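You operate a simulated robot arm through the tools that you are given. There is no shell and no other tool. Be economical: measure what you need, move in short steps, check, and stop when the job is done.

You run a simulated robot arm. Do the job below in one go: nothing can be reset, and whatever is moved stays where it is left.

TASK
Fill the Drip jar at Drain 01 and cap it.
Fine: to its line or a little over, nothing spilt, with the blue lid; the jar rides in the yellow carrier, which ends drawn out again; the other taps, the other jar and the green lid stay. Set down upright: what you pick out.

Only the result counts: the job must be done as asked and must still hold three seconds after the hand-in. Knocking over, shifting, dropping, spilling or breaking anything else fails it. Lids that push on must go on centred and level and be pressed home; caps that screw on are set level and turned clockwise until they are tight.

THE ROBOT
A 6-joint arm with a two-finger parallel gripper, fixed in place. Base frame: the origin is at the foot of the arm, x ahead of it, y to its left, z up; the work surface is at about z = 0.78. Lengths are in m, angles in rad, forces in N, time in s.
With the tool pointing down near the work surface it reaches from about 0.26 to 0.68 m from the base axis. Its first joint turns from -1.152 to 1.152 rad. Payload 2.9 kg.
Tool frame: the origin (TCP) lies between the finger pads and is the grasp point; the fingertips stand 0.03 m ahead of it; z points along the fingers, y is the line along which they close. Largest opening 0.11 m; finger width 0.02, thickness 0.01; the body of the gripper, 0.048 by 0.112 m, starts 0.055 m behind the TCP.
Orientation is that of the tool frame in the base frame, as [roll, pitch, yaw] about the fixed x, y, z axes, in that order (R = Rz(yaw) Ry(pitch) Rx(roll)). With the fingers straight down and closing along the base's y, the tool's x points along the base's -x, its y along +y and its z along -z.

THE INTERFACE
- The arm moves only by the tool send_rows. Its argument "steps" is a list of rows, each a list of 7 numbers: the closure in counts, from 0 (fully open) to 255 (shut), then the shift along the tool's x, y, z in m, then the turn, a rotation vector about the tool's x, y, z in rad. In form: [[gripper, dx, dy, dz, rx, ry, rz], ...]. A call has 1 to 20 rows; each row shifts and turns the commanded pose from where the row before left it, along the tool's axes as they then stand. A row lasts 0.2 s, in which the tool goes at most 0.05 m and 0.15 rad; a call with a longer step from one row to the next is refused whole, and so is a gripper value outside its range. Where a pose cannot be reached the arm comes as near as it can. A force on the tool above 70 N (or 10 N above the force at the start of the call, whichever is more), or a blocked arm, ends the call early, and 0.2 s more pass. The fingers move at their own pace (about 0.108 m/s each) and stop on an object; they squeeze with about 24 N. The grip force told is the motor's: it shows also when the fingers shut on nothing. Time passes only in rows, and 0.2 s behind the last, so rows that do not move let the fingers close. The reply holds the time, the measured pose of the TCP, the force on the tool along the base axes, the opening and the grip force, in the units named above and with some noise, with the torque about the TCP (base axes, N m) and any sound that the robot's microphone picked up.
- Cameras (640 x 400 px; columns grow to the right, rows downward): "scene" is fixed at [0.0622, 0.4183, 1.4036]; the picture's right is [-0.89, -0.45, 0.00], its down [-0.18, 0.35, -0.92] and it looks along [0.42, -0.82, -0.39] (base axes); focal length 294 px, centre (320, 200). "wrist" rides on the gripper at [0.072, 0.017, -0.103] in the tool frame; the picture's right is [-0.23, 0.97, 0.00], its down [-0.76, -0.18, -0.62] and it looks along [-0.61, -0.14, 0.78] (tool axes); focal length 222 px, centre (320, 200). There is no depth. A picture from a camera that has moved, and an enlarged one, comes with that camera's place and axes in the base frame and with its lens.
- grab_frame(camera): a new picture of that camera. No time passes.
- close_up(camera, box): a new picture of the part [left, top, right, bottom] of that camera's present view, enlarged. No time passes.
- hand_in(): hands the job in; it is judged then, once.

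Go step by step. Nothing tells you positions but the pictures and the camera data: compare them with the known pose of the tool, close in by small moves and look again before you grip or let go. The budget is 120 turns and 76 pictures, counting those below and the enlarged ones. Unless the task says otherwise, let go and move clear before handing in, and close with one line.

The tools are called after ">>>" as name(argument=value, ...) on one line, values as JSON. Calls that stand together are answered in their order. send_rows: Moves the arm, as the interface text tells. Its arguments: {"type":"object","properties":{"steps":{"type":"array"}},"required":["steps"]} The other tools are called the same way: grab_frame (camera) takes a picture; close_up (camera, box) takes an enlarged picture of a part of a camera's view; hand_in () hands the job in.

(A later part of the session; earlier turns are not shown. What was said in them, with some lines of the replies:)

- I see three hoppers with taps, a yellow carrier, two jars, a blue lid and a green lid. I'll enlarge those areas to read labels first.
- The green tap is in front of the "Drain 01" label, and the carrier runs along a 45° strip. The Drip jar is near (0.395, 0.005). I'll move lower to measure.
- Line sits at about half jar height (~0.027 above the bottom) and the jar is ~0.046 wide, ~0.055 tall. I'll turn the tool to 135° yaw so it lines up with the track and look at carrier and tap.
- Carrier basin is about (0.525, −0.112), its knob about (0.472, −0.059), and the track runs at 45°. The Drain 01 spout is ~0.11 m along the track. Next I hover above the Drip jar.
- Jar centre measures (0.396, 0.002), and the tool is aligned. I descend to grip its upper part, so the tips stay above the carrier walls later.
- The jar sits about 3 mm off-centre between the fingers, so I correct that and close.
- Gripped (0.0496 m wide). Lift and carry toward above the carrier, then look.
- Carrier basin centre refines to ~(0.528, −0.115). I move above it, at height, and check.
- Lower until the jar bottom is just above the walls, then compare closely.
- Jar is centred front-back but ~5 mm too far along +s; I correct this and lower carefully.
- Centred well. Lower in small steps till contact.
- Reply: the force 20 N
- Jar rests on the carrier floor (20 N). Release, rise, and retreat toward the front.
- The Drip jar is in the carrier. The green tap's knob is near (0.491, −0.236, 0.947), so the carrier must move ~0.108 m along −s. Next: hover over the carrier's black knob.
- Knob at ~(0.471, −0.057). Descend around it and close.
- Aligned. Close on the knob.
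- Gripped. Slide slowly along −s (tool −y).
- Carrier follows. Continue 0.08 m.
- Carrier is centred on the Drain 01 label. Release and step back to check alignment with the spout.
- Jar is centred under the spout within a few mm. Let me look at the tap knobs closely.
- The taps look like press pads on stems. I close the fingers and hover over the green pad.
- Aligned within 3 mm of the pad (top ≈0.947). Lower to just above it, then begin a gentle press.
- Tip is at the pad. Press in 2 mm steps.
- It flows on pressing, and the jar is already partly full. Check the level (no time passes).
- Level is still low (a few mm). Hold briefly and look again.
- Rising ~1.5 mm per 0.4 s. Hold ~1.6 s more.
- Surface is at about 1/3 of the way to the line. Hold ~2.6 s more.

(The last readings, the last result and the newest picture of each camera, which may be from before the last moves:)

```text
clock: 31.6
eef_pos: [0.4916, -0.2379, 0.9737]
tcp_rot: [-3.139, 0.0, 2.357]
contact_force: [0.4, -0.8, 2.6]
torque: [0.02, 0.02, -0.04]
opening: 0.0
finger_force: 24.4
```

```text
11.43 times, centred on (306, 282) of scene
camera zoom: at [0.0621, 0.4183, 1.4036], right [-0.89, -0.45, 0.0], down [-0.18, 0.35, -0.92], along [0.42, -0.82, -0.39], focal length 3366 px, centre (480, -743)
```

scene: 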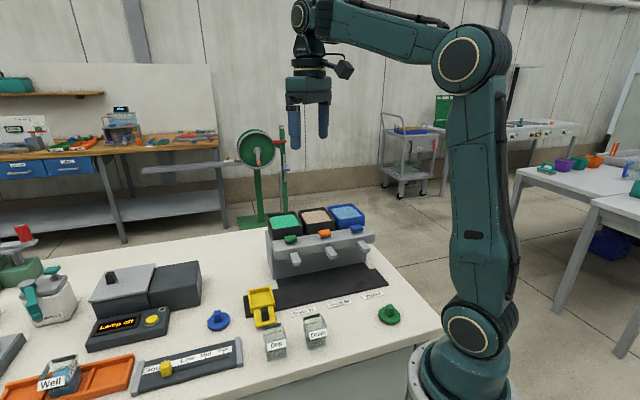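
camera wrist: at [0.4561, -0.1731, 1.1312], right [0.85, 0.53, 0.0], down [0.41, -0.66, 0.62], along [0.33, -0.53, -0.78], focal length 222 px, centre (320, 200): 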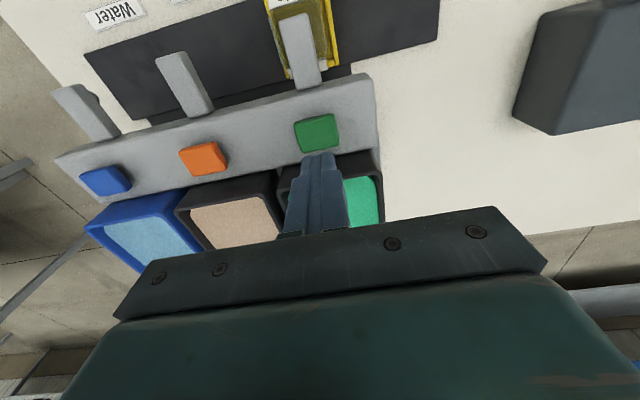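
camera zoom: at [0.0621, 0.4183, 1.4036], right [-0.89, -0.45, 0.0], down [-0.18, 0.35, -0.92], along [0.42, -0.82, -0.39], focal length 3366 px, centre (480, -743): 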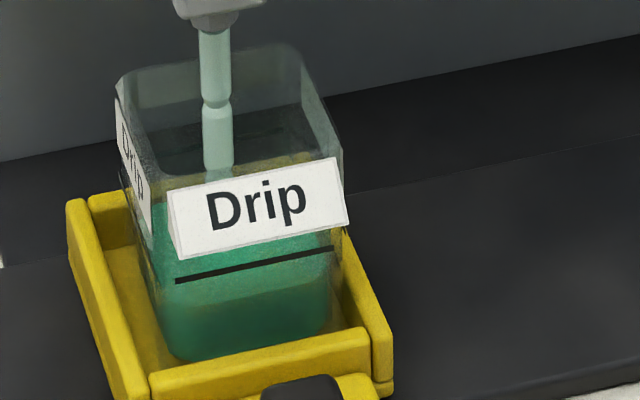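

Roughly 25–30 px below the line at ~9 px/s. Hold ~2.2 s more.

>>> send_rows(steps=[[255, 0, 0, 0, 0, 0, 0], [255, 0, 0, 0, 0, 0, 0], [255, 0, 0, 0, 0, 0, 0], [255, 0, 0, 0, 0, 0, 0], [255, 0, 0, 0, 0, 0, 0], [255, 0, 0, 0, 0, 0, 0], [255, 0, 0, 0, 0, 0, 0], [255, 0, 0, 0, 0, 0, 0], [255, 0, 0, 0, 0, 0, 0], [255, 0, 0, 0, 0, 0, 0]])

>>> close_up(camera="scene", box=[294, 278, 320, 300])

```text
clock: 33.8
eef_pos: [0.4921, -0.2391, 0.9737]
tcp_rot: [-3.141, 0.001, 2.355]
contact_force: [-0.5, -0.4, 1.4]
torque: [0.01, 0.02, -0.02]
opening: 0.0
finger_force: 23.6
```

```text
16.00 times, centred on (307, 289) of scene
camera zoom: at [0.0621, 0.4183, 1.4036], right [-0.89, -0.45, 0.0], down [-0.18, 0.35, -0.92], along [0.42, -0.82, -0.39], focal length 4712 px, centre (528, -1224)
```

zoom: 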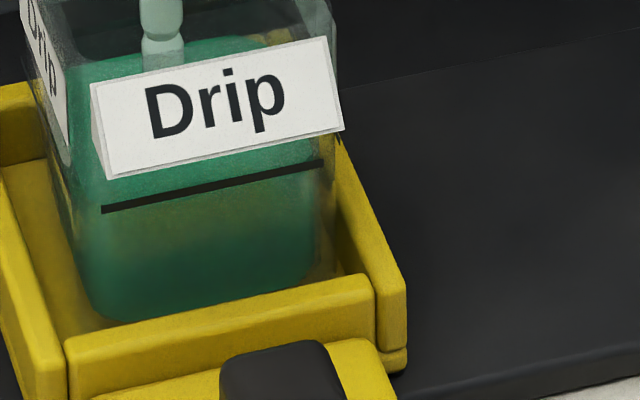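

Near the line. Hold 1 s more and look again.

>>> send_rows(steps=[[255, 0, 0, 0, 0, 0, 0], [255, 0, 0, 0, 0, 0, 0], [255, 0, 0, 0, 0, 0, 0], [255, 0, 0, 0, 0, 0, 0]])

>>> close_up(camera="scene", box=[292, 268, 318, 294])

>>> close_up(camera="wrist", box=[250, 0, 370, 120])

```text
clock: 34.8
eef_pos: [0.4915, -0.2377, 0.9745]
tcp_rot: [-3.139, 0.0, 2.355]
contact_force: [0.3, 0.6, 2.1]
torque: [0.0, 0.02, 0.02]
opening: 0.0
finger_force: 23.6
```

```text
15.38 times, centred on (305, 281) of scene
camera zoom: at [0.0621, 0.4183, 1.4036], right [-0.89, -0.45, 0.0], down [-0.18, 0.35, -0.92], along [0.42, -0.82, -0.39], focal length 4530 px, centre (551, -1046)
```

zoom: 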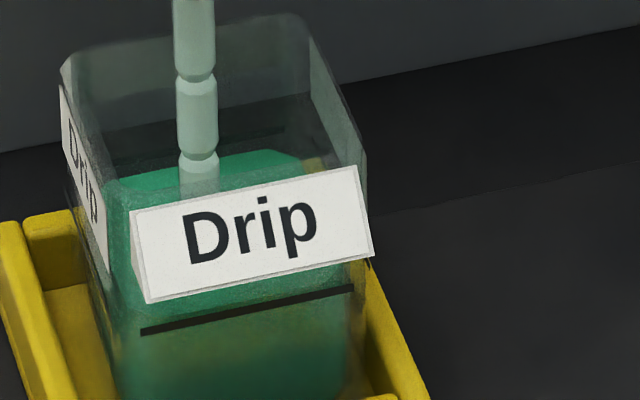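

```text
3.33 times, centred on (310, 60) of wrist
camera zoom: at [0.4531, -0.1751, 1.0773], right [0.85, 0.53, 0.0], down [0.41, -0.66, 0.62], along [0.33, -0.53, -0.78], focal length 740 px, centre (353, 667)
```

zoom: 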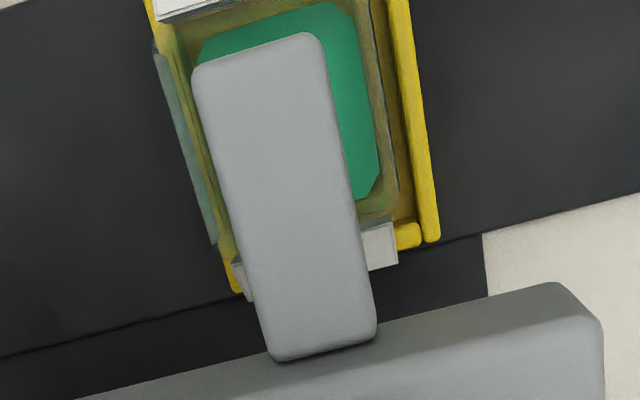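

Back edge of the surface is ~1 mm under the back line. Hold 0.6 s more and check.

>>> send_rows(steps=[[255, 0, 0, 0, 0, 0, 0], [255, 0, 0, 0, 0, 0, 0]])

>>> close_up(camera="scene", box=[296, 270, 312, 280])

>>> close_up(camera="scene", box=[290, 280, 316, 296])

```text
clock: 35.4
eef_pos: [0.4917, -0.2383, 0.9748]
tcp_rot: [-3.139, 0.0, 2.356]
contact_force: [0.0, -0.2, 2.0]
torque: [0.03, 0.05, -0.01]
opening: 0.0001
finger_force: 24.3
```

```text
16.00 times, centred on (304, 275) of scene
camera zoom: at [0.0621, 0.4183, 1.4036], right [-0.89, -0.45, 0.0], down [-0.18, 0.35, -0.92], along [0.42, -0.82, -0.39], focal length 4712 px, centre (576, -1000)
```

zoom: 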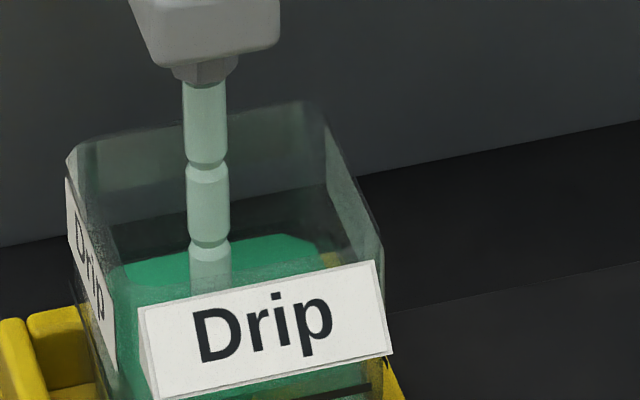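

```text
16.00 times, centred on (303, 288) of scene
camera zoom: at [0.0621, 0.4183, 1.4036], right [-0.89, -0.45, 0.0], down [-0.18, 0.35, -0.92], along [0.42, -0.82, -0.39], focal length 4712 px, centre (592, -1208)
```

zoom: 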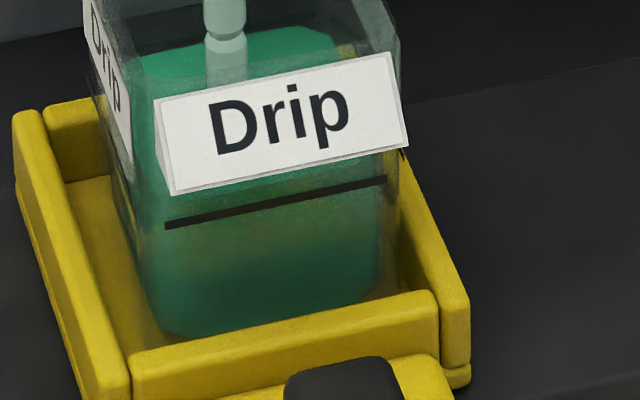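

The level appears right about at the line. Stop now, then judge without the stream (I can add a short press if needed).

>>> send_rows(steps=[[255, 0, 0, -0.01, 0, 0, 0], [255, 0, 0, -0.01, 0, 0, 0]])

>>> close_up(camera="scene", box=[290, 268, 316, 296])

```text
clock: 36.0
eef_pos: [0.4924, -0.2386, 0.9951]
tcp_rot: [-3.139, 0.001, 2.357]
contact_force: [0.0, -0.2, 0.2]
torque: [0.02, -0.02, -0.01]
opening: 0.0
finger_force: 24.2
```

```text
14.29 times, centred on (303, 282) of scene
camera zoom: at [0.0622, 0.4183, 1.4036], right [-0.89, -0.45, 0.0], down [-0.18, 0.35, -0.92], along [0.42, -0.82, -0.39], focal length 4207 px, centre (563, -971)
```

zoom: 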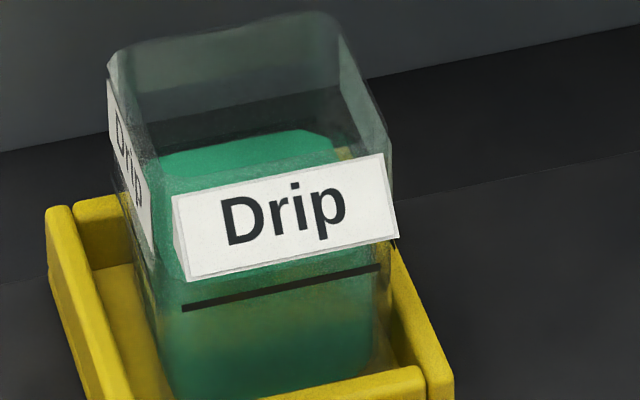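

>>> close_up(camera="scene", box=[297, 272, 314, 282])

>>> close_up(camera="wrist", box=[250, 0, 370, 100])

```text
16.00 times, centred on (306, 277) of scene
camera zoom: at [0.0622, 0.4183, 1.4036], right [-0.89, -0.45, 0.0], down [-0.18, 0.35, -0.92], along [0.42, -0.82, -0.39], focal length 4712 px, centre (552, -1032)
```

zoom: 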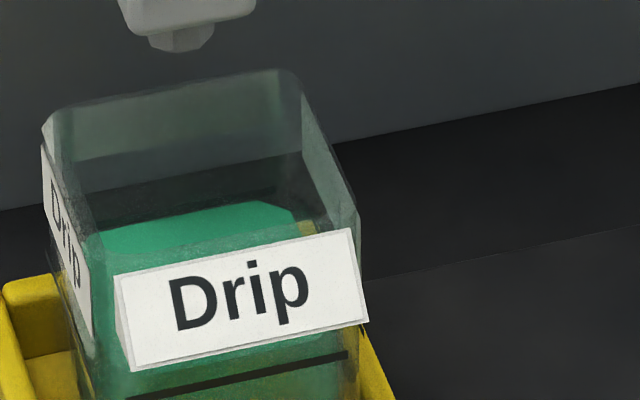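

```text
4.00 times, centred on (310, 50) of wrist
camera zoom: at [0.4543, -0.1754, 1.0973], right [0.85, 0.53, 0.0], down [0.41, -0.66, 0.62], along [0.33, -0.53, -0.78], focal length 888 px, centre (360, 800)
```

zoom: 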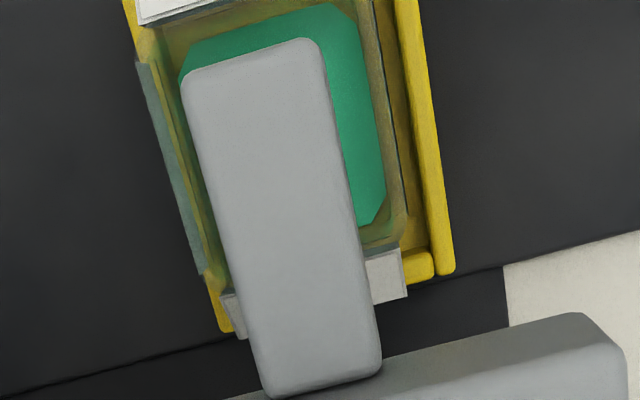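

The level looks within ~1 mm of the line; check the front edge closer before topping up.

>>> close_up(camera="scene", box=[296, 282, 314, 294])

```text
16.00 times, centred on (305, 288) of scene
camera zoom: at [0.0622, 0.4183, 1.4036], right [-0.89, -0.45, 0.0], down [-0.18, 0.35, -0.92], along [0.42, -0.82, -0.39], focal length 4712 px, centre (560, -1208)
```

zoom: 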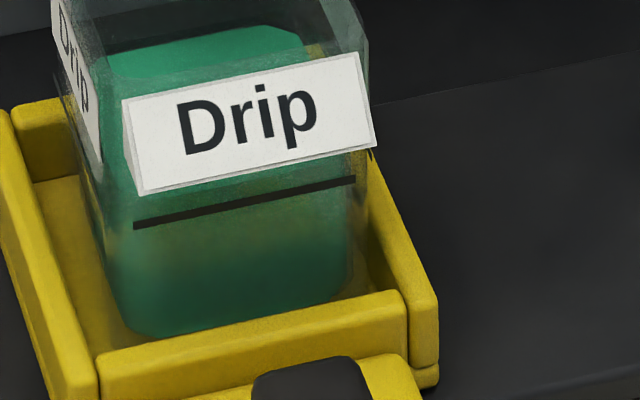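

Level is within ±1 mm of the line, so I give a brief ~0.4 s top-up press for about +1 mm.

>>> send_rows(steps=[[255, 0, 0, 0.015, 0, 0, 0], [255, 0, 0, 0.006, 0, 0, 0], [255, 0, 0, 0, 0, 0, 0], [255, 0, 0, -0.01, 0, 0, 0], [255, 0, 0, -0.02, 0, 0, 0]])

>>> close_up(camera="scene", box=[296, 282, 314, 294])

```text
clock: 37.2
eef_pos: [0.4936, -0.238, 1.0049]
tcp_rot: [-3.139, -0.001, 2.357]
contact_force: [-0.5, -0.1, 0.6]
torque: [-0.01, -0.02, -0.01]
opening: 0.0
finger_force: 24.5
```

```text
16.00 times, centred on (305, 288) of scene
camera zoom: at [0.0622, 0.4183, 1.4036], right [-0.89, -0.45, 0.0], down [-0.18, 0.35, -0.92], along [0.42, -0.82, -0.39], focal length 4712 px, centre (560, -1208)
```

zoom: 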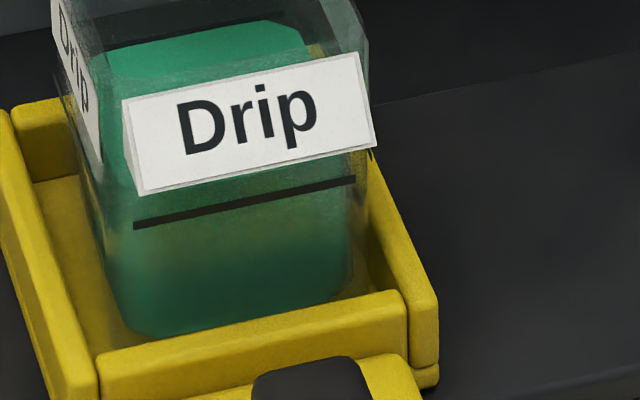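

>>> close_up(camera="scene", box=[292, 274, 310, 286])

```text
16.00 times, centred on (301, 280) of scene
camera zoom: at [0.0622, 0.4183, 1.4036], right [-0.89, -0.45, 0.0], down [-0.18, 0.35, -0.92], along [0.42, -0.82, -0.39], focal length 4712 px, centre (624, -1080)
```

zoom: 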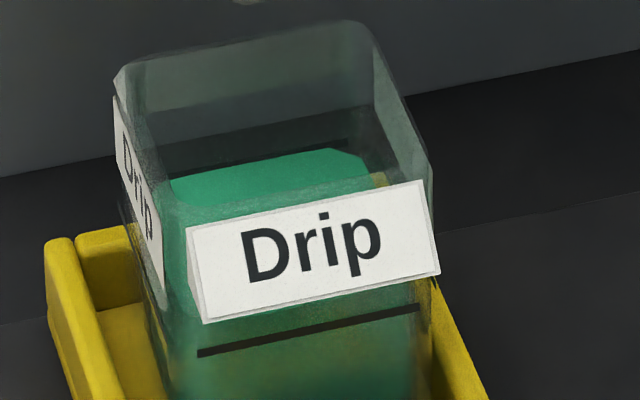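

Now level is about at/just over the line; one more identical short pulse gives a safe "little over".

>>> send_rows(steps=[[255, 0, 0, 0.025, 0, 0, 0], [255, 0, 0, 0.006, 0, 0, 0], [255, 0, 0, -0.01, 0, 0, 0], [255, 0, 0, -0.03, 0, 0, 0], [255, 0, 0, -0.03, 0, 0, 0]])

>>> close_up(camera="scene", box=[292, 274, 310, 286])

```text
clock: 38.4
eef_pos: [0.4924, -0.2382, 1.0432]
tcp_rot: [-3.14, 0.0, 2.356]
contact_force: [-0.1, 0.7, 0.4]
torque: [-0.01, 0.01, -0.02]
opening: 0.0001
finger_force: 24.3
```

```text
16.00 times, centred on (301, 280) of scene
camera zoom: at [0.0621, 0.4183, 1.4036], right [-0.89, -0.45, 0.0], down [-0.18, 0.35, -0.92], along [0.42, -0.82, -0.39], focal length 4712 px, centre (624, -1080)
```

zoom: 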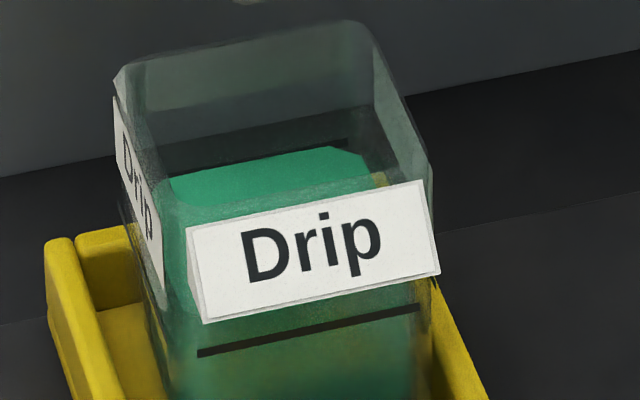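

Filled. Now return to the carrier knob (same pose as I released it).

>>> send_rows(steps=[[255, 0.036, 0.0012, 0, 0, 0, 0], [255, 0.036, 0.0012, 0, 0, 0, 0], [100, 0.036, 0.0012, 0, 0, 0, 0], [100, 0.0355, 0.0013, 0, 0, 0, 0], [100, 0, 0, 0.045, 0, 0, 0], [100, 0, 0, 0.045, 0, 0, 0], [100, 0, 0, 0.04, 0, 0, 0], [100, 0, 0, 0, 0, 0, 0]])

>>> grab_frame(camera="wrist")

```text
clock: 40.2
eef_pos: [0.3939, -0.1334, 0.9111]
tcp_rot: [3.141, 0.001, 2.354]
contact_force: [-0.3, 0.8, 0.1]
torque: [-0.01, -0.01, -0.03]
opening: 0.0669
finger_force: 0.1
```

```text
20 pictures are left
camera wrist: at [0.3553, -0.0701, 1.0147], right [0.85, 0.53, 0.0], down [0.41, -0.66, 0.62], along [0.33, -0.53, -0.78], focal length 222 px, centre (320, 200)
```

wrist: 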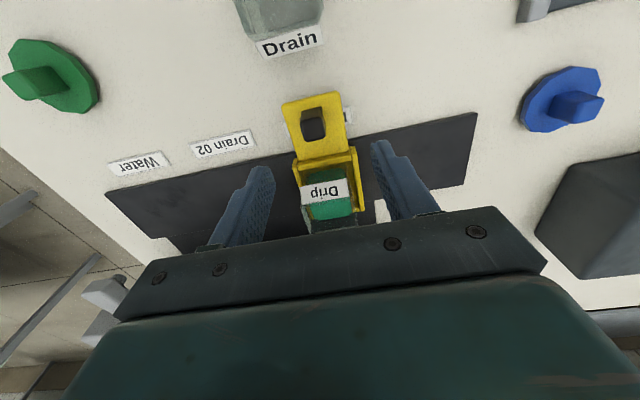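

>>> send_rows(steps=[[100, 0, 0, 0.03, 0, 0, 0], [100, 0, 0, 0.03, 0, 0, 0], [100, 0, 0, 0.018, 0, 0, 0], [140, 0, 0, 0, 0, 0, 0], [180, 0, 0, 0, 0, 0, 0], [220, 0, 0, 0, 0, 0, 0], [255, 0, 0, 0, 0, 0, 0], [255, 0, 0, 0, 0, 0, 0]])

```text
clock: 42.0
eef_pos: [0.3944, -0.1349, 0.8346]
tcp_rot: [-3.141, 0.001, 2.358]
contact_force: [-0.1, -1.2, -5.1]
torque: [-0.24, -0.37, 0.03]
opening: 0.0197
finger_force: 44.5
```

Gripped. Draw it out slowly along +s.

>>> send_rows(steps=[[255, 0, 0.003, 0, 0, 0, 0], [255, 0, 0.005, 0, 0, 0, 0], [255, 0, 0.006, 0, 0, 0, 0], [255, 0, 0.006, 0, 0, 0, 0], [255, 0, 0.006, 0, 0, 0, 0], [255, 0, 0.006, 0, 0, 0, 0], [255, 0, 0.006, 0, 0, 0, 0], [255, 0, 0.006, 0, 0, 0, 0], [255, 0, 0.006, 0, 0, 0, 0], [255, 0, 0.006, 0, 0, 0, 0], [255, 0, 0.006, 0, 0, 0, 0], [255, 0, 0.006, 0, 0, 0, 0], [255, 0, 0.006, 0, 0, 0, 0], [255, 0, 0.006, 0, 0, 0, 0], [255, 0, 0.006, 0, 0, 0, 0], [255, 0, 0.006, 0, 0, 0, 0], [255, 0, 0.004, 0, 0, 0, 0], [255, 0, 0, 0, 0, 0, 0]])

```text
clock: 45.8
eef_pos: [0.463, -0.065, 0.8338]
tcp_rot: [3.141, 0.004, 2.354]
contact_force: [14.1, -13.4, -19.0]
torque: [-0.56, -0.48, -0.03]
opening: 0.0197
finger_force: 45.0
```

>>> send_rows(steps=[[255, -0.001, 0.003, 0.001, 0, 0, 0], [255, 0, 0.003, 0, 0, 0, 0], [255, 0, 0.003, 0, 0, 0, 0], [255, 0, 0.001, 0, 0, 0, 0], [255, 0, 0, 0, 0, 0, 0]])

>>> close_up(camera="scene", box=[200, 220, 350, 334])

```text
clock: 47.0
eef_pos: [0.4698, -0.0588, 0.8348]
tcp_rot: [-3.139, 0.001, 2.354]
contact_force: [-6.4, -6.9, 27.3]
torque: [0.51, 0.55, 0.23]
opening: 0.0197
finger_force: 45.4
```

```text
3.51 times, centred on (275, 277) of scene
camera zoom: at [0.0616, 0.4182, 1.4037], right [-0.89, -0.45, 0.0], down [-0.18, 0.35, -0.92], along [0.42, -0.82, -0.39], focal length 1033 px, centre (478, -70)
```

zoom: 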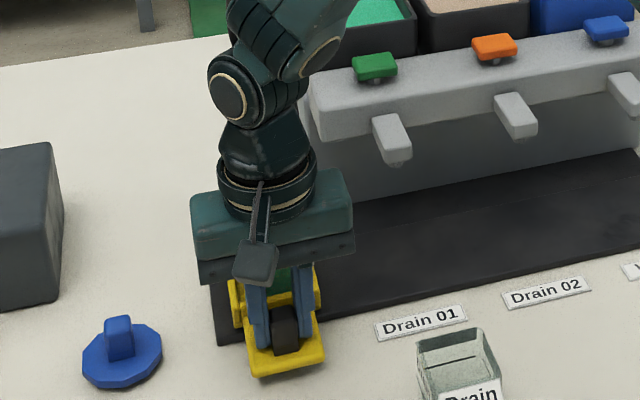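

Carrier is back at its end stop. Release, rise, and move over the blue lid.

>>> send_rows(steps=[[200, 0, 0, 0, 0, 0, 0], [100, 0, 0, 0, 0, 0, 0], [100, 0, 0, 0, 0, 0, 0], [60, 0, 0, -0.03, 0, 0, 0], [60, 0, 0, -0.04, 0, 0, 0], [60, -0.0125, 0.041, -0.01, 0, 0, 0], [60, -0.0125, 0.041, 0, 0, 0, 0], [60, -0.0125, 0.041, 0, 0, 0, 0], [60, 0, 0, 0, 0, 0, 0]])

>>> grab_frame(camera="wrist")

>>> close_up(camera="scene", box=[195, 260, 285, 334])

```text
clock: 49.0
eef_pos: [0.5841, 0.0041, 0.9109]
tcp_rot: [-3.138, -0.001, 2.353]
contact_force: [0.3, 0.3, 0.4]
torque: [0.0, -0.01, -0.03]
opening: 0.0844
finger_force: 0.1
```

```text
18 pictures are left
camera wrist: at [0.5455, 0.0662, 1.0154], right [0.85, 0.53, 0.0], down [0.41, -0.66, 0.62], along [0.33, -0.53, -0.78], focal length 222 px, centre (320, 200)
```

wrist: 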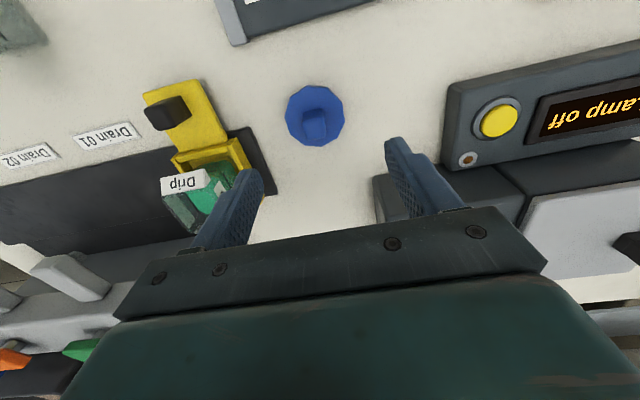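

```text
5.41 times, centred on (240, 297) of scene
camera zoom: at [0.0622, 0.4183, 1.4036], right [-0.89, -0.45, 0.0], down [-0.18, 0.35, -0.92], along [0.42, -0.82, -0.39], focal length 1592 px, centre (752, -324)
```

zoom: 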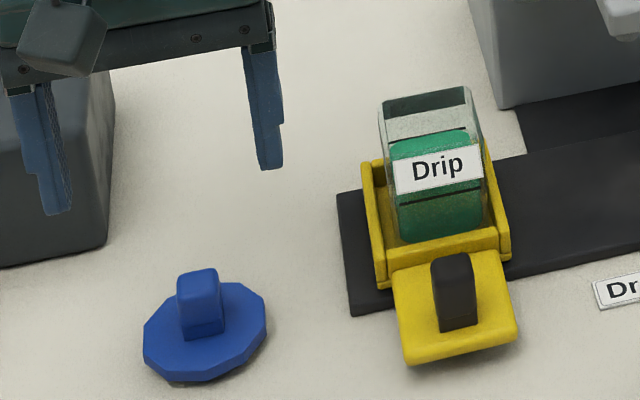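

>>> close_up(camera="wrist", box=[270, 70, 360, 160])

```text
4.44 times, centred on (315, 115) of wrist
camera zoom: at [0.5455, 0.0662, 1.0154], right [0.85, 0.53, 0.0], down [0.41, -0.66, 0.62], along [0.33, -0.53, -0.78], focal length 987 px, centre (342, 578)
```

zoom: 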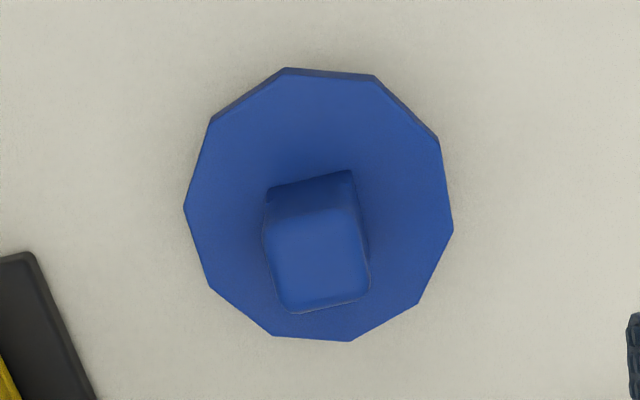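

Lid centre ≈(0.580, 0.0015), handle aligned with the fingers, handle top ≈0.825. Descend and grip.

>>> send_rows(steps=[[60, 0.001, -0.0045, 0.03, 0, 0, 0], [60, 0, 0, 0.03, 0, 0, 0], [60, 0, 0, 0.022, 0, 0, 0], [60, 0, 0, 0, 0, 0, 0]])

>>> grab_frame(camera="wrist")

```text
clock: 50.0
eef_pos: [0.5801, -0.0003, 0.8303]
tcp_rot: [-3.138, 0.002, 2.356]
contact_force: [-0.1, -0.6, -0.2]
torque: [-0.01, 0.01, 0.03]
opening: 0.084
finger_force: 0.0
```

```text
15 pictures are left
camera wrist: at [0.5412, 0.0625, 0.9334], right [0.85, 0.53, 0.0], down [0.41, -0.66, 0.62], along [0.33, -0.53, -0.78], focal length 222 px, centre (320, 200)
```

wrist: 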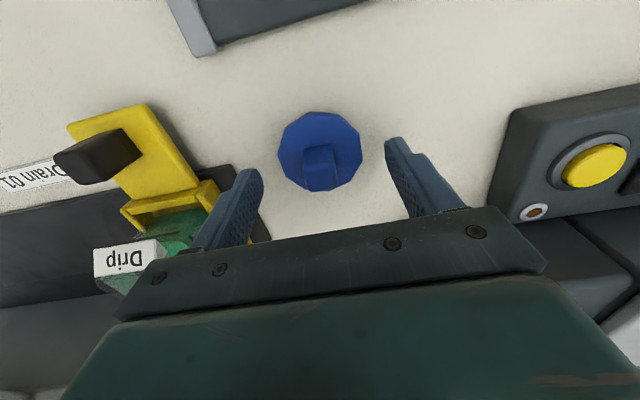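

Handle is ~3 mm toward tool +x; correct, lower slightly, grip.

>>> send_rows(steps=[[60, 0.003, 0.001, 0.003, 0, 0, 0], [110, 0, 0, 0, 0, 0, 0], [150, 0, 0, 0, 0, 0, 0], [190, 0, 0, 0, 0, 0, 0], [220, 0, 0, 0, 0, 0, 0], [255, 0, 0, 0, 0, 0, 0], [255, 0, 0, 0, 0, 0, 0]])

>>> grab_frame(camera="wrist")

```text
clock: 51.6
eef_pos: [0.578, 0.0025, 0.8281]
tcp_rot: [-3.14, -0.001, 2.356]
contact_force: [0.3, 0.3, 0.3]
torque: [0.01, 0.0, 0.0]
opening: 0.0188
finger_force: 24.3
```

```text
14 pictures are left
camera wrist: at [0.5395, 0.0653, 0.9311], right [0.85, 0.53, 0.0], down [0.41, -0.66, 0.62], along [0.33, -0.53, -0.78], focal length 222 px, centre (320, 200)
```

wrist: 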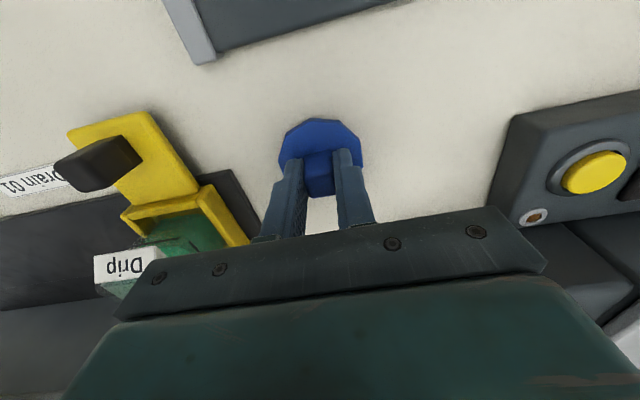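

Gripped centred. Lift and carry to above the jar.

>>> send_rows(steps=[[255, 0, 0, -0.02, 0, 0, 0], [255, 0, 0, -0.04, 0, 0, 0], [255, 0, 0, -0.04, 0, 0, 0], [255, -0.012, -0.031, 0, 0, 0, 0], [255, -0.012, -0.031, 0, 0, 0, 0], [255, -0.012, -0.031, 0, 0, 0, 0], [255, -0.0114, -0.0293, 0, 0, 0, 0], [255, 0, 0, 0.01, 0, 0, 0], [255, 0, 0, 0, 0, 0, 0]])

>>> close_up(camera="scene", box=[230, 245, 310, 309])

>>> close_up(camera="wrist", box=[220, 60, 420, 220])

```text
clock: 53.6
eef_pos: [0.5256, -0.1194, 0.9176]
tcp_rot: [-3.141, 0.0, 2.354]
contact_force: [-0.4, -0.7, 0.0]
torque: [0.02, -0.03, 0.01]
opening: 0.0188
finger_force: 24.4
```

```text
6.25 times, centred on (270, 277) of scene
camera zoom: at [0.0622, 0.4183, 1.4036], right [-0.89, -0.45, 0.0], down [-0.18, 0.35, -0.92], along [0.42, -0.82, -0.39], focal length 1840 px, centre (632, -281)
```

zoom: 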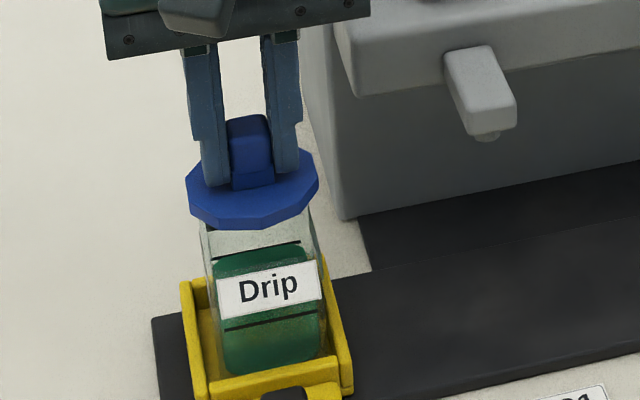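

```text
2.50 times, centred on (320, 140) of wrist
camera zoom: at [0.4876, -0.0559, 1.0206], right [0.85, 0.53, 0.0], down [0.41, -0.66, 0.62], along [0.33, -0.53, -0.78], focal length 555 px, centre (320, 350)
```

zoom: 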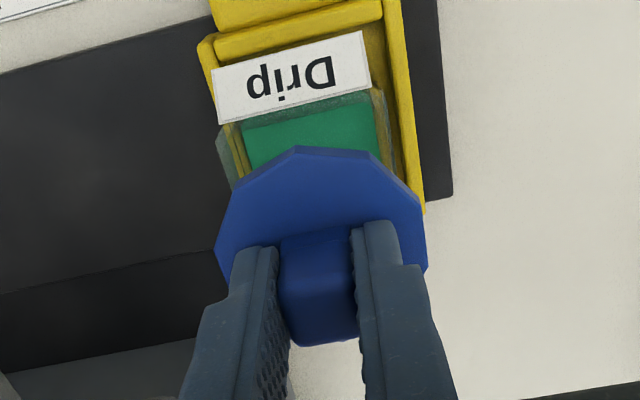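

Wrist and scene both put lid and jar within ~1 mm. Small trim, then lower slowly.

>>> send_rows(steps=[[255, 0.001, 0.0005, 0.008, 0, 0, 0], [255, 0, 0, 0.007, 0, 0, 0], [255, 0, 0, 0.002, 0, 0, 0], [255, 0, 0, 0, 0, 0, 0]])

>>> close_up(camera="scene", box=[245, 255, 300, 299])

```text
clock: 54.6
eef_pos: [0.5249, -0.1155, 0.9032]
tcp_rot: [3.14, 0.004, 2.358]
contact_force: [-1.1, -1.1, 24.6]
torque: [-0.35, -0.33, -0.06]
opening: 0.0194
finger_force: 23.9
```

```text
9.09 times, centred on (272, 277) of scene
camera zoom: at [0.0617, 0.4184, 1.4036], right [-0.89, -0.45, 0.0], down [-0.18, 0.35, -0.92], along [0.42, -0.82, -0.39], focal length 2677 px, centre (752, -500)
```

zoom: 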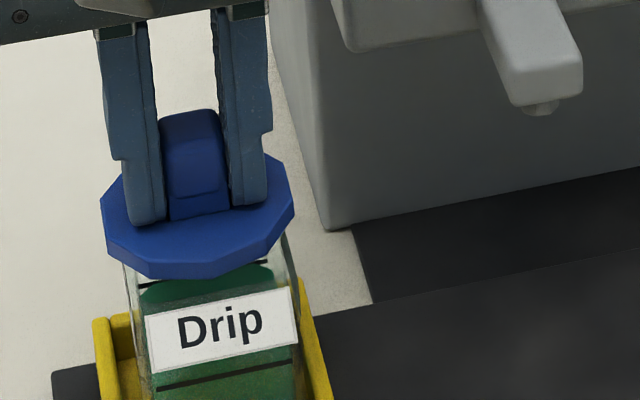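

Lid touches at 24 N with contact biased to the far side. Press slightly further, watching force and torque.

>>> send_rows(steps=[[255, 0, 0, 0.001, 0, 0, 0], [255, 0, 0, 0, 0, 0, 0]])

```text
clock: 55.2
eef_pos: [0.526, -0.1173, 0.9025]
tcp_rot: [3.14, 0.005, 2.355]
contact_force: [-1.3, 0.9, 30.9]
torque: [-0.36, -0.38, 0.0]
opening: 0.0191
finger_force: 23.9
```

>>> close_up(camera="wrist", box=[240, 70, 400, 190])

```text
3.33 times, centred on (320, 130) of wrist
camera zoom: at [0.4867, -0.0537, 1.0052], right [0.85, 0.53, 0.0], down [0.41, -0.66, 0.63], along [0.33, -0.53, -0.78], focal length 740 px, centre (320, 433)
```

zoom: 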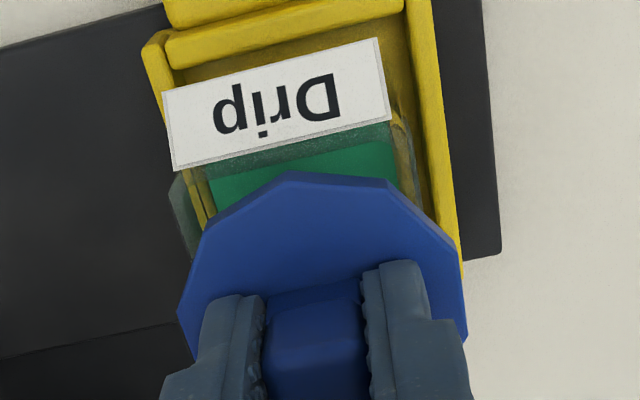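

The lid sits ~5 mm too far back (front rim exposed; contact on far rim). Raise, shift +5 mm toward the front and re-check.

>>> send_rows(steps=[[255, 0, 0, -0.008, 0, 0, 0], [255, 0.005, 0, 0, 0, 0, 0], [255, 0, 0, 0, 0, 0, 0]])

>>> close_up(camera="wrist", box=[240, 70, 400, 190])

>>> close_up(camera="scene", box=[250, 260, 300, 300])

```text
clock: 56.0
eef_pos: [0.5212, -0.1125, 0.909]
tcp_rot: [-3.14, 0.001, 2.356]
contact_force: [0.4, 0.3, -0.1]
torque: [0.01, 0.0, 0.0]
opening: 0.019
finger_force: 23.8
```

```text
3.33 times, centred on (320, 130) of wrist
camera zoom: at [0.4827, -0.0495, 1.0106], right [0.85, 0.53, 0.0], down [0.41, -0.66, 0.62], along [0.33, -0.53, -0.78], focal length 740 px, centre (320, 433)
```

zoom: 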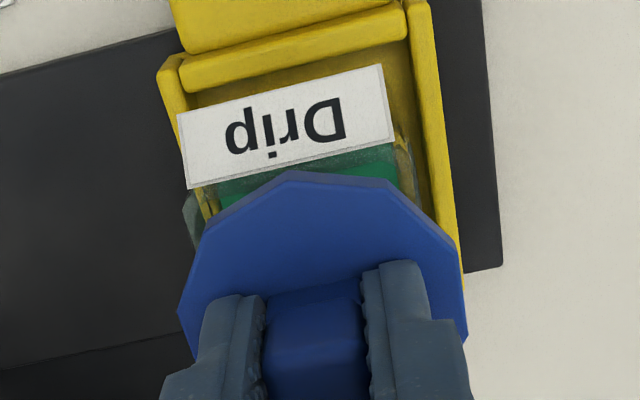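

```text
10.00 times, centred on (275, 280) of scene
camera zoom: at [0.0622, 0.4183, 1.4036], right [-0.89, -0.45, 0.0], down [-0.18, 0.35, -0.92], along [0.42, -0.82, -0.39], focal length 2945 px, centre (770, -600)
```

zoom: 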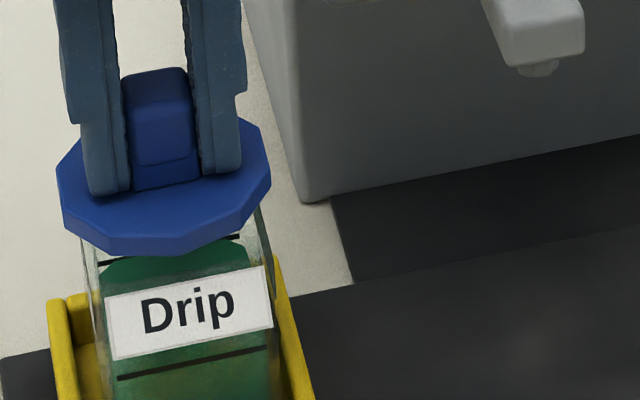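

Now the lid overhangs the front rim as expected when centred (lid centre is ~5 mm behind the TCP). Lower again.

>>> send_rows(steps=[[255, 0, 0, 0.004, 0, 0, 0], [255, 0, 0, 0.003, 0, 0, 0], [255, 0, 0, 0.001, 0, 0, 0], [255, 0, 0, 0, 0, 0, 0]])

```text
clock: 57.0
eef_pos: [0.5211, -0.1124, 0.9002]
tcp_rot: [-3.14, 0.001, 2.356]
contact_force: [0.5, -0.7, 0.4]
torque: [0.03, 0.01, 0.01]
opening: 0.0192
finger_force: 24.0
```

No contact now, so it is entering. Continue down in small steps.

>>> send_rows(steps=[[255, 0, 0, 0.002, 0, 0, 0], [255, 0, 0, 0.002, 0, 0, 0], [255, 0, 0, 0, 0, 0, 0]])

```text
clock: 57.8
eef_pos: [0.5222, -0.113, 0.897]
tcp_rot: [3.139, 0.003, 2.356]
contact_force: [-2.4, 3.5, 26.4]
torque: [0.5, 0.54, -0.02]
opening: 0.0192
finger_force: 23.8
```

>>> close_up(camera="scene", box=[250, 262, 300, 302])

```text
10.00 times, centred on (275, 282) of scene
camera zoom: at [0.0617, 0.4185, 1.4036], right [-0.89, -0.45, 0.0], down [-0.18, 0.35, -0.92], along [0.42, -0.82, -0.39], focal length 2945 px, centre (770, -620)
```

zoom: 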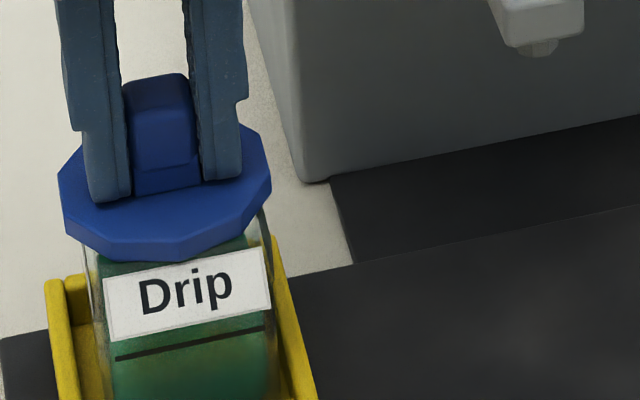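

Plug is inserted ~6 mm. Release the handle and then press it home with closed fingers at the handle's centre.

>>> send_rows(steps=[[255, 0.001, 0, -0.001, 0, 0, 0], [200, 0, 0, 0, 0, 0, 0], [150, 0, 0, 0, 0, 0, 0], [150, 0, 0, 0, 0, 0, 0], [150, 0, 0, -0.03, 0, 0, 0], [150, 0, 0, -0.03, 0, 0, 0], [255, -0.0055, 0, 0, 0, 0, 0], [255, 0, 0, 0, 0, 0, 0], [255, 0, 0, 0, 0, 0, 0]])

>>> close_up(camera="scene", box=[245, 245, 305, 300])

>>> close_up(camera="wrist", box=[240, 60, 400, 190])

```text
clock: 59.8
eef_pos: [0.5239, -0.1164, 0.958]
tcp_rot: [-3.14, -0.001, 2.355]
contact_force: [0.0, -0.6, -0.7]
torque: [-0.03, 0.01, -0.04]
opening: 0.0
finger_force: 24.0
```

```text
7.27 times, centred on (275, 272) of scene
camera zoom: at [0.0622, 0.4183, 1.4036], right [-0.89, -0.45, 0.0], down [-0.18, 0.35, -0.92], along [0.42, -0.82, -0.39], focal length 2142 px, centre (647, -327)
```

zoom: 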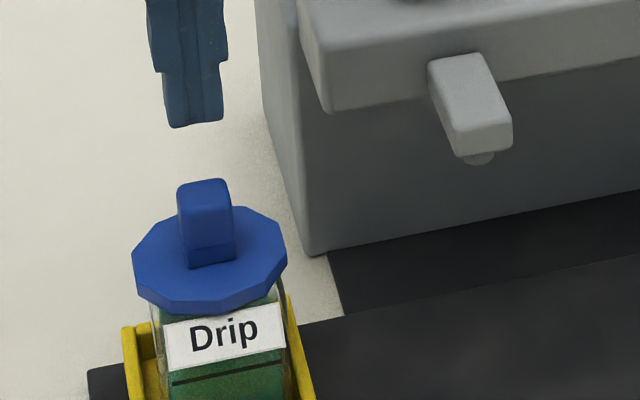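

```text
3.08 times, centred on (320, 125) of wrist
camera zoom: at [0.4859, -0.0535, 1.0612], right [0.85, 0.53, 0.0], down [0.41, -0.66, 0.62], along [0.33, -0.53, -0.78], focal length 684 px, centre (320, 431)
```

zoom: 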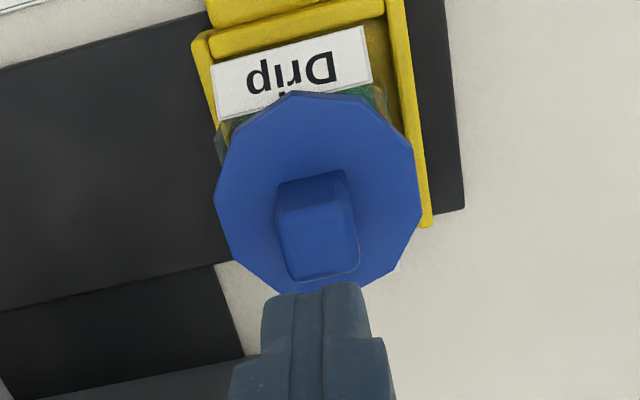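

Lid centre coincides with jar centre (0.524, −0.116), and the closed fingers are right above the handle. Press home.

>>> send_rows(steps=[[255, 0, 0, 0.02, 0, 0, 0], [255, 0, 0, 0.01, 0, 0, 0], [255, 0, 0, 0.003, 0, 0, 0], [255, 0, 0, 0.003, 0, 0, 0], [255, 0, 0, 0, 0, 0, 0]])

```text
clock: 61.0
eef_pos: [0.5256, -0.1163, 0.9255]
tcp_rot: [3.138, 0.007, 2.355]
contact_force: [-6.4, 2.0, 37.1]
torque: [0.13, 0.35, 0.02]
opening: 0.0
finger_force: 23.8
```

>>> send_rows(steps=[[255, 0, 0, 0.002, 0, 0, 0], [255, 0, 0, 0.001, 0, 0, 0], [255, 0, 0, 0, 0, 0, 0]])

```text
clock: 61.8
eef_pos: [0.5269, -0.1179, 0.9259]
tcp_rot: [3.134, 0.013, 2.356]
contact_force: [-8.5, 6.0, 56.9]
torque: [0.45, 0.55, 0.01]
opening: 0.0001
finger_force: 24.3
```

Held 57 N with no more travel. Back off and check level and gap.

>>> send_rows(steps=[[255, 0, 0, -0.003, 0, 0, 0], [255, 0, 0, -0.03, 0, 0, 0], [255, 0, 0, -0.03, 0, 0, 0], [255, 0, 0, -0.03, 0, 0, 0]])

>>> close_up(camera="scene", box=[252, 266, 292, 298])

```text
clock: 62.8
eef_pos: [0.5237, -0.1175, 1.0111]
tcp_rot: [-3.14, -0.001, 2.355]
contact_force: [0.5, 0.5, -0.9]
torque: [-0.03, 0.0, 0.01]
opening: 0.0002
finger_force: 24.2
```

```text
12.50 times, centred on (272, 282) of scene
camera zoom: at [0.0622, 0.4183, 1.4036], right [-0.89, -0.45, 0.0], down [-0.18, 0.35, -0.92], along [0.42, -0.82, -0.39], focal length 3681 px, centre (920, -825)
```

zoom: 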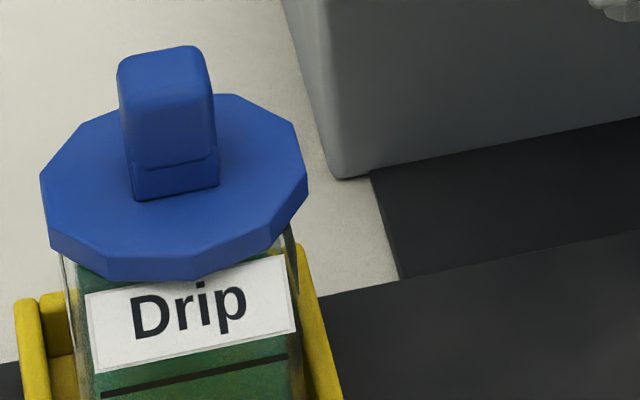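

Lid looks level and flush, no remaining gap. I give one more confirming press, trimmed 3 mm toward the front for a better centred push.

>>> send_rows(steps=[[255, 0.003, 0.001, 0.03, 0, 0, 0], [255, 0, 0, 0.03, 0, 0, 0], [255, 0, 0, 0.021, 0, 0, 0], [255, 0, 0, 0.003, 0, 0, 0], [255, 0, 0, 0.003, 0, 0, 0], [255, 0, 0, 0.002, 0, 0, 0], [255, 0, 0, 0.001, 0, 0, 0], [255, 0, 0, 0, 0, 0, 0]])

```text
clock: 64.6
eef_pos: [0.5234, -0.1124, 0.9254]
tcp_rot: [3.138, 0.009, 2.356]
contact_force: [-5.1, 5.2, 43.3]
torque: [0.26, 0.26, -0.02]
opening: 0.0
finger_force: 24.5
```

>>> send_rows(steps=[[255, 0, 0, 0.002, 0, 0, 0], [255, 0, 0, 0.0015, 0, 0, 0], [255, 0, 0, 0, 0, 0, 0]])

```text
clock: 65.4
eef_pos: [0.5248, -0.1131, 0.9248]
tcp_rot: [3.135, 0.014, 2.356]
contact_force: [-8.1, 6.5, 58.5]
torque: [0.43, 0.52, 0.0]
opening: 0.0
finger_force: 23.6
```

No further travel at 58 N: it is home. Retreat clear and do a final check.

>>> send_rows(steps=[[255, 0, 0, -0.004, 0, 0, 0], [255, 0, 0, -0.03, 0, 0, 0], [255, 0, 0, -0.04, 0, 0, 0], [255, 0, 0, -0.04, 0, 0, 0], [255, 0.03, 0.02, -0.03, 0, 0, 0], [255, 0.03, 0.02, -0.03, 0, 0, 0], [255, 0, 0, 0, 0, 0, 0]])

>>> grab_frame(camera="wrist")

>>> close_up(camera="scene", box=[200, 200, 400, 350])

```text
clock: 67.0
eef_pos: [0.5095, -0.0414, 1.0924]
tcp_rot: [-3.14, -0.001, 2.355]
contact_force: [0.3, 0.3, 0.7]
torque: [0.01, -0.05, -0.02]
opening: 0.0
finger_force: 24.0
```

```text
3 pictures are left
camera wrist: at [0.47, 0.0213, 1.1956], right [0.85, 0.53, 0.0], down [0.41, -0.66, 0.62], along [0.33, -0.53, -0.78], focal length 222 px, centre (320, 200)
```

wrist: 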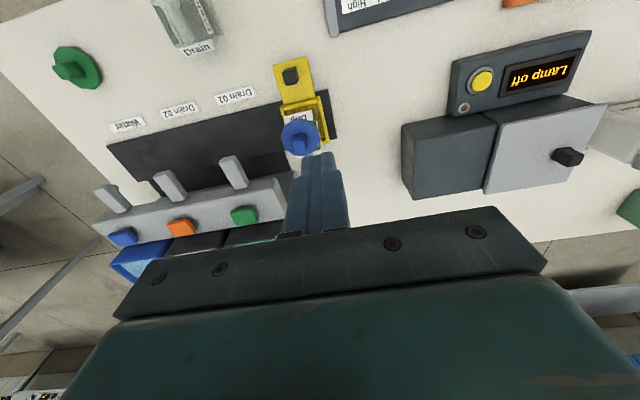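

```text
2.67 times, centred on (300, 275) of scene
camera zoom: at [0.0621, 0.4183, 1.4036], right [-0.89, -0.45, 0.0], down [-0.18, 0.35, -0.92], along [0.42, -0.82, -0.39], focal length 785 px, centre (373, 0)
```

zoom: 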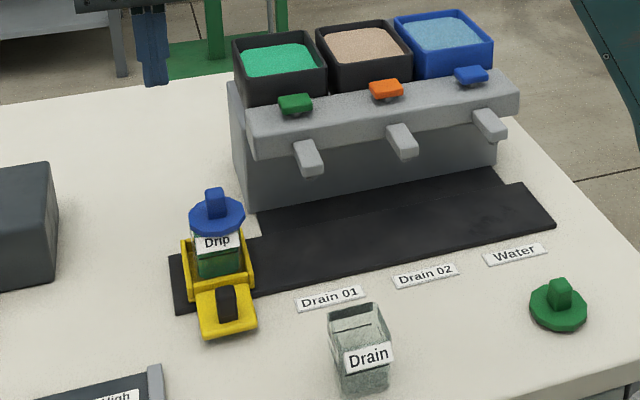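

The capped, filled Drip jar stands upright in the carrier, which is drawn out to its end. The other taps, the Drain jar and the green lid are untouched, and nothing is spilt, so I hand in.

>>> hand_in()

```text
The job is handed in.
```

I filled the Drip jar at Drain 01, pressed the blue lid on, and left the jar upright in the drawn-out yellow carrier. The level reads at or about 1 mm over its line, judged from enlarged pictures. The lid stayed put under presses of up to about 58 N and looks level, but no click was heard.
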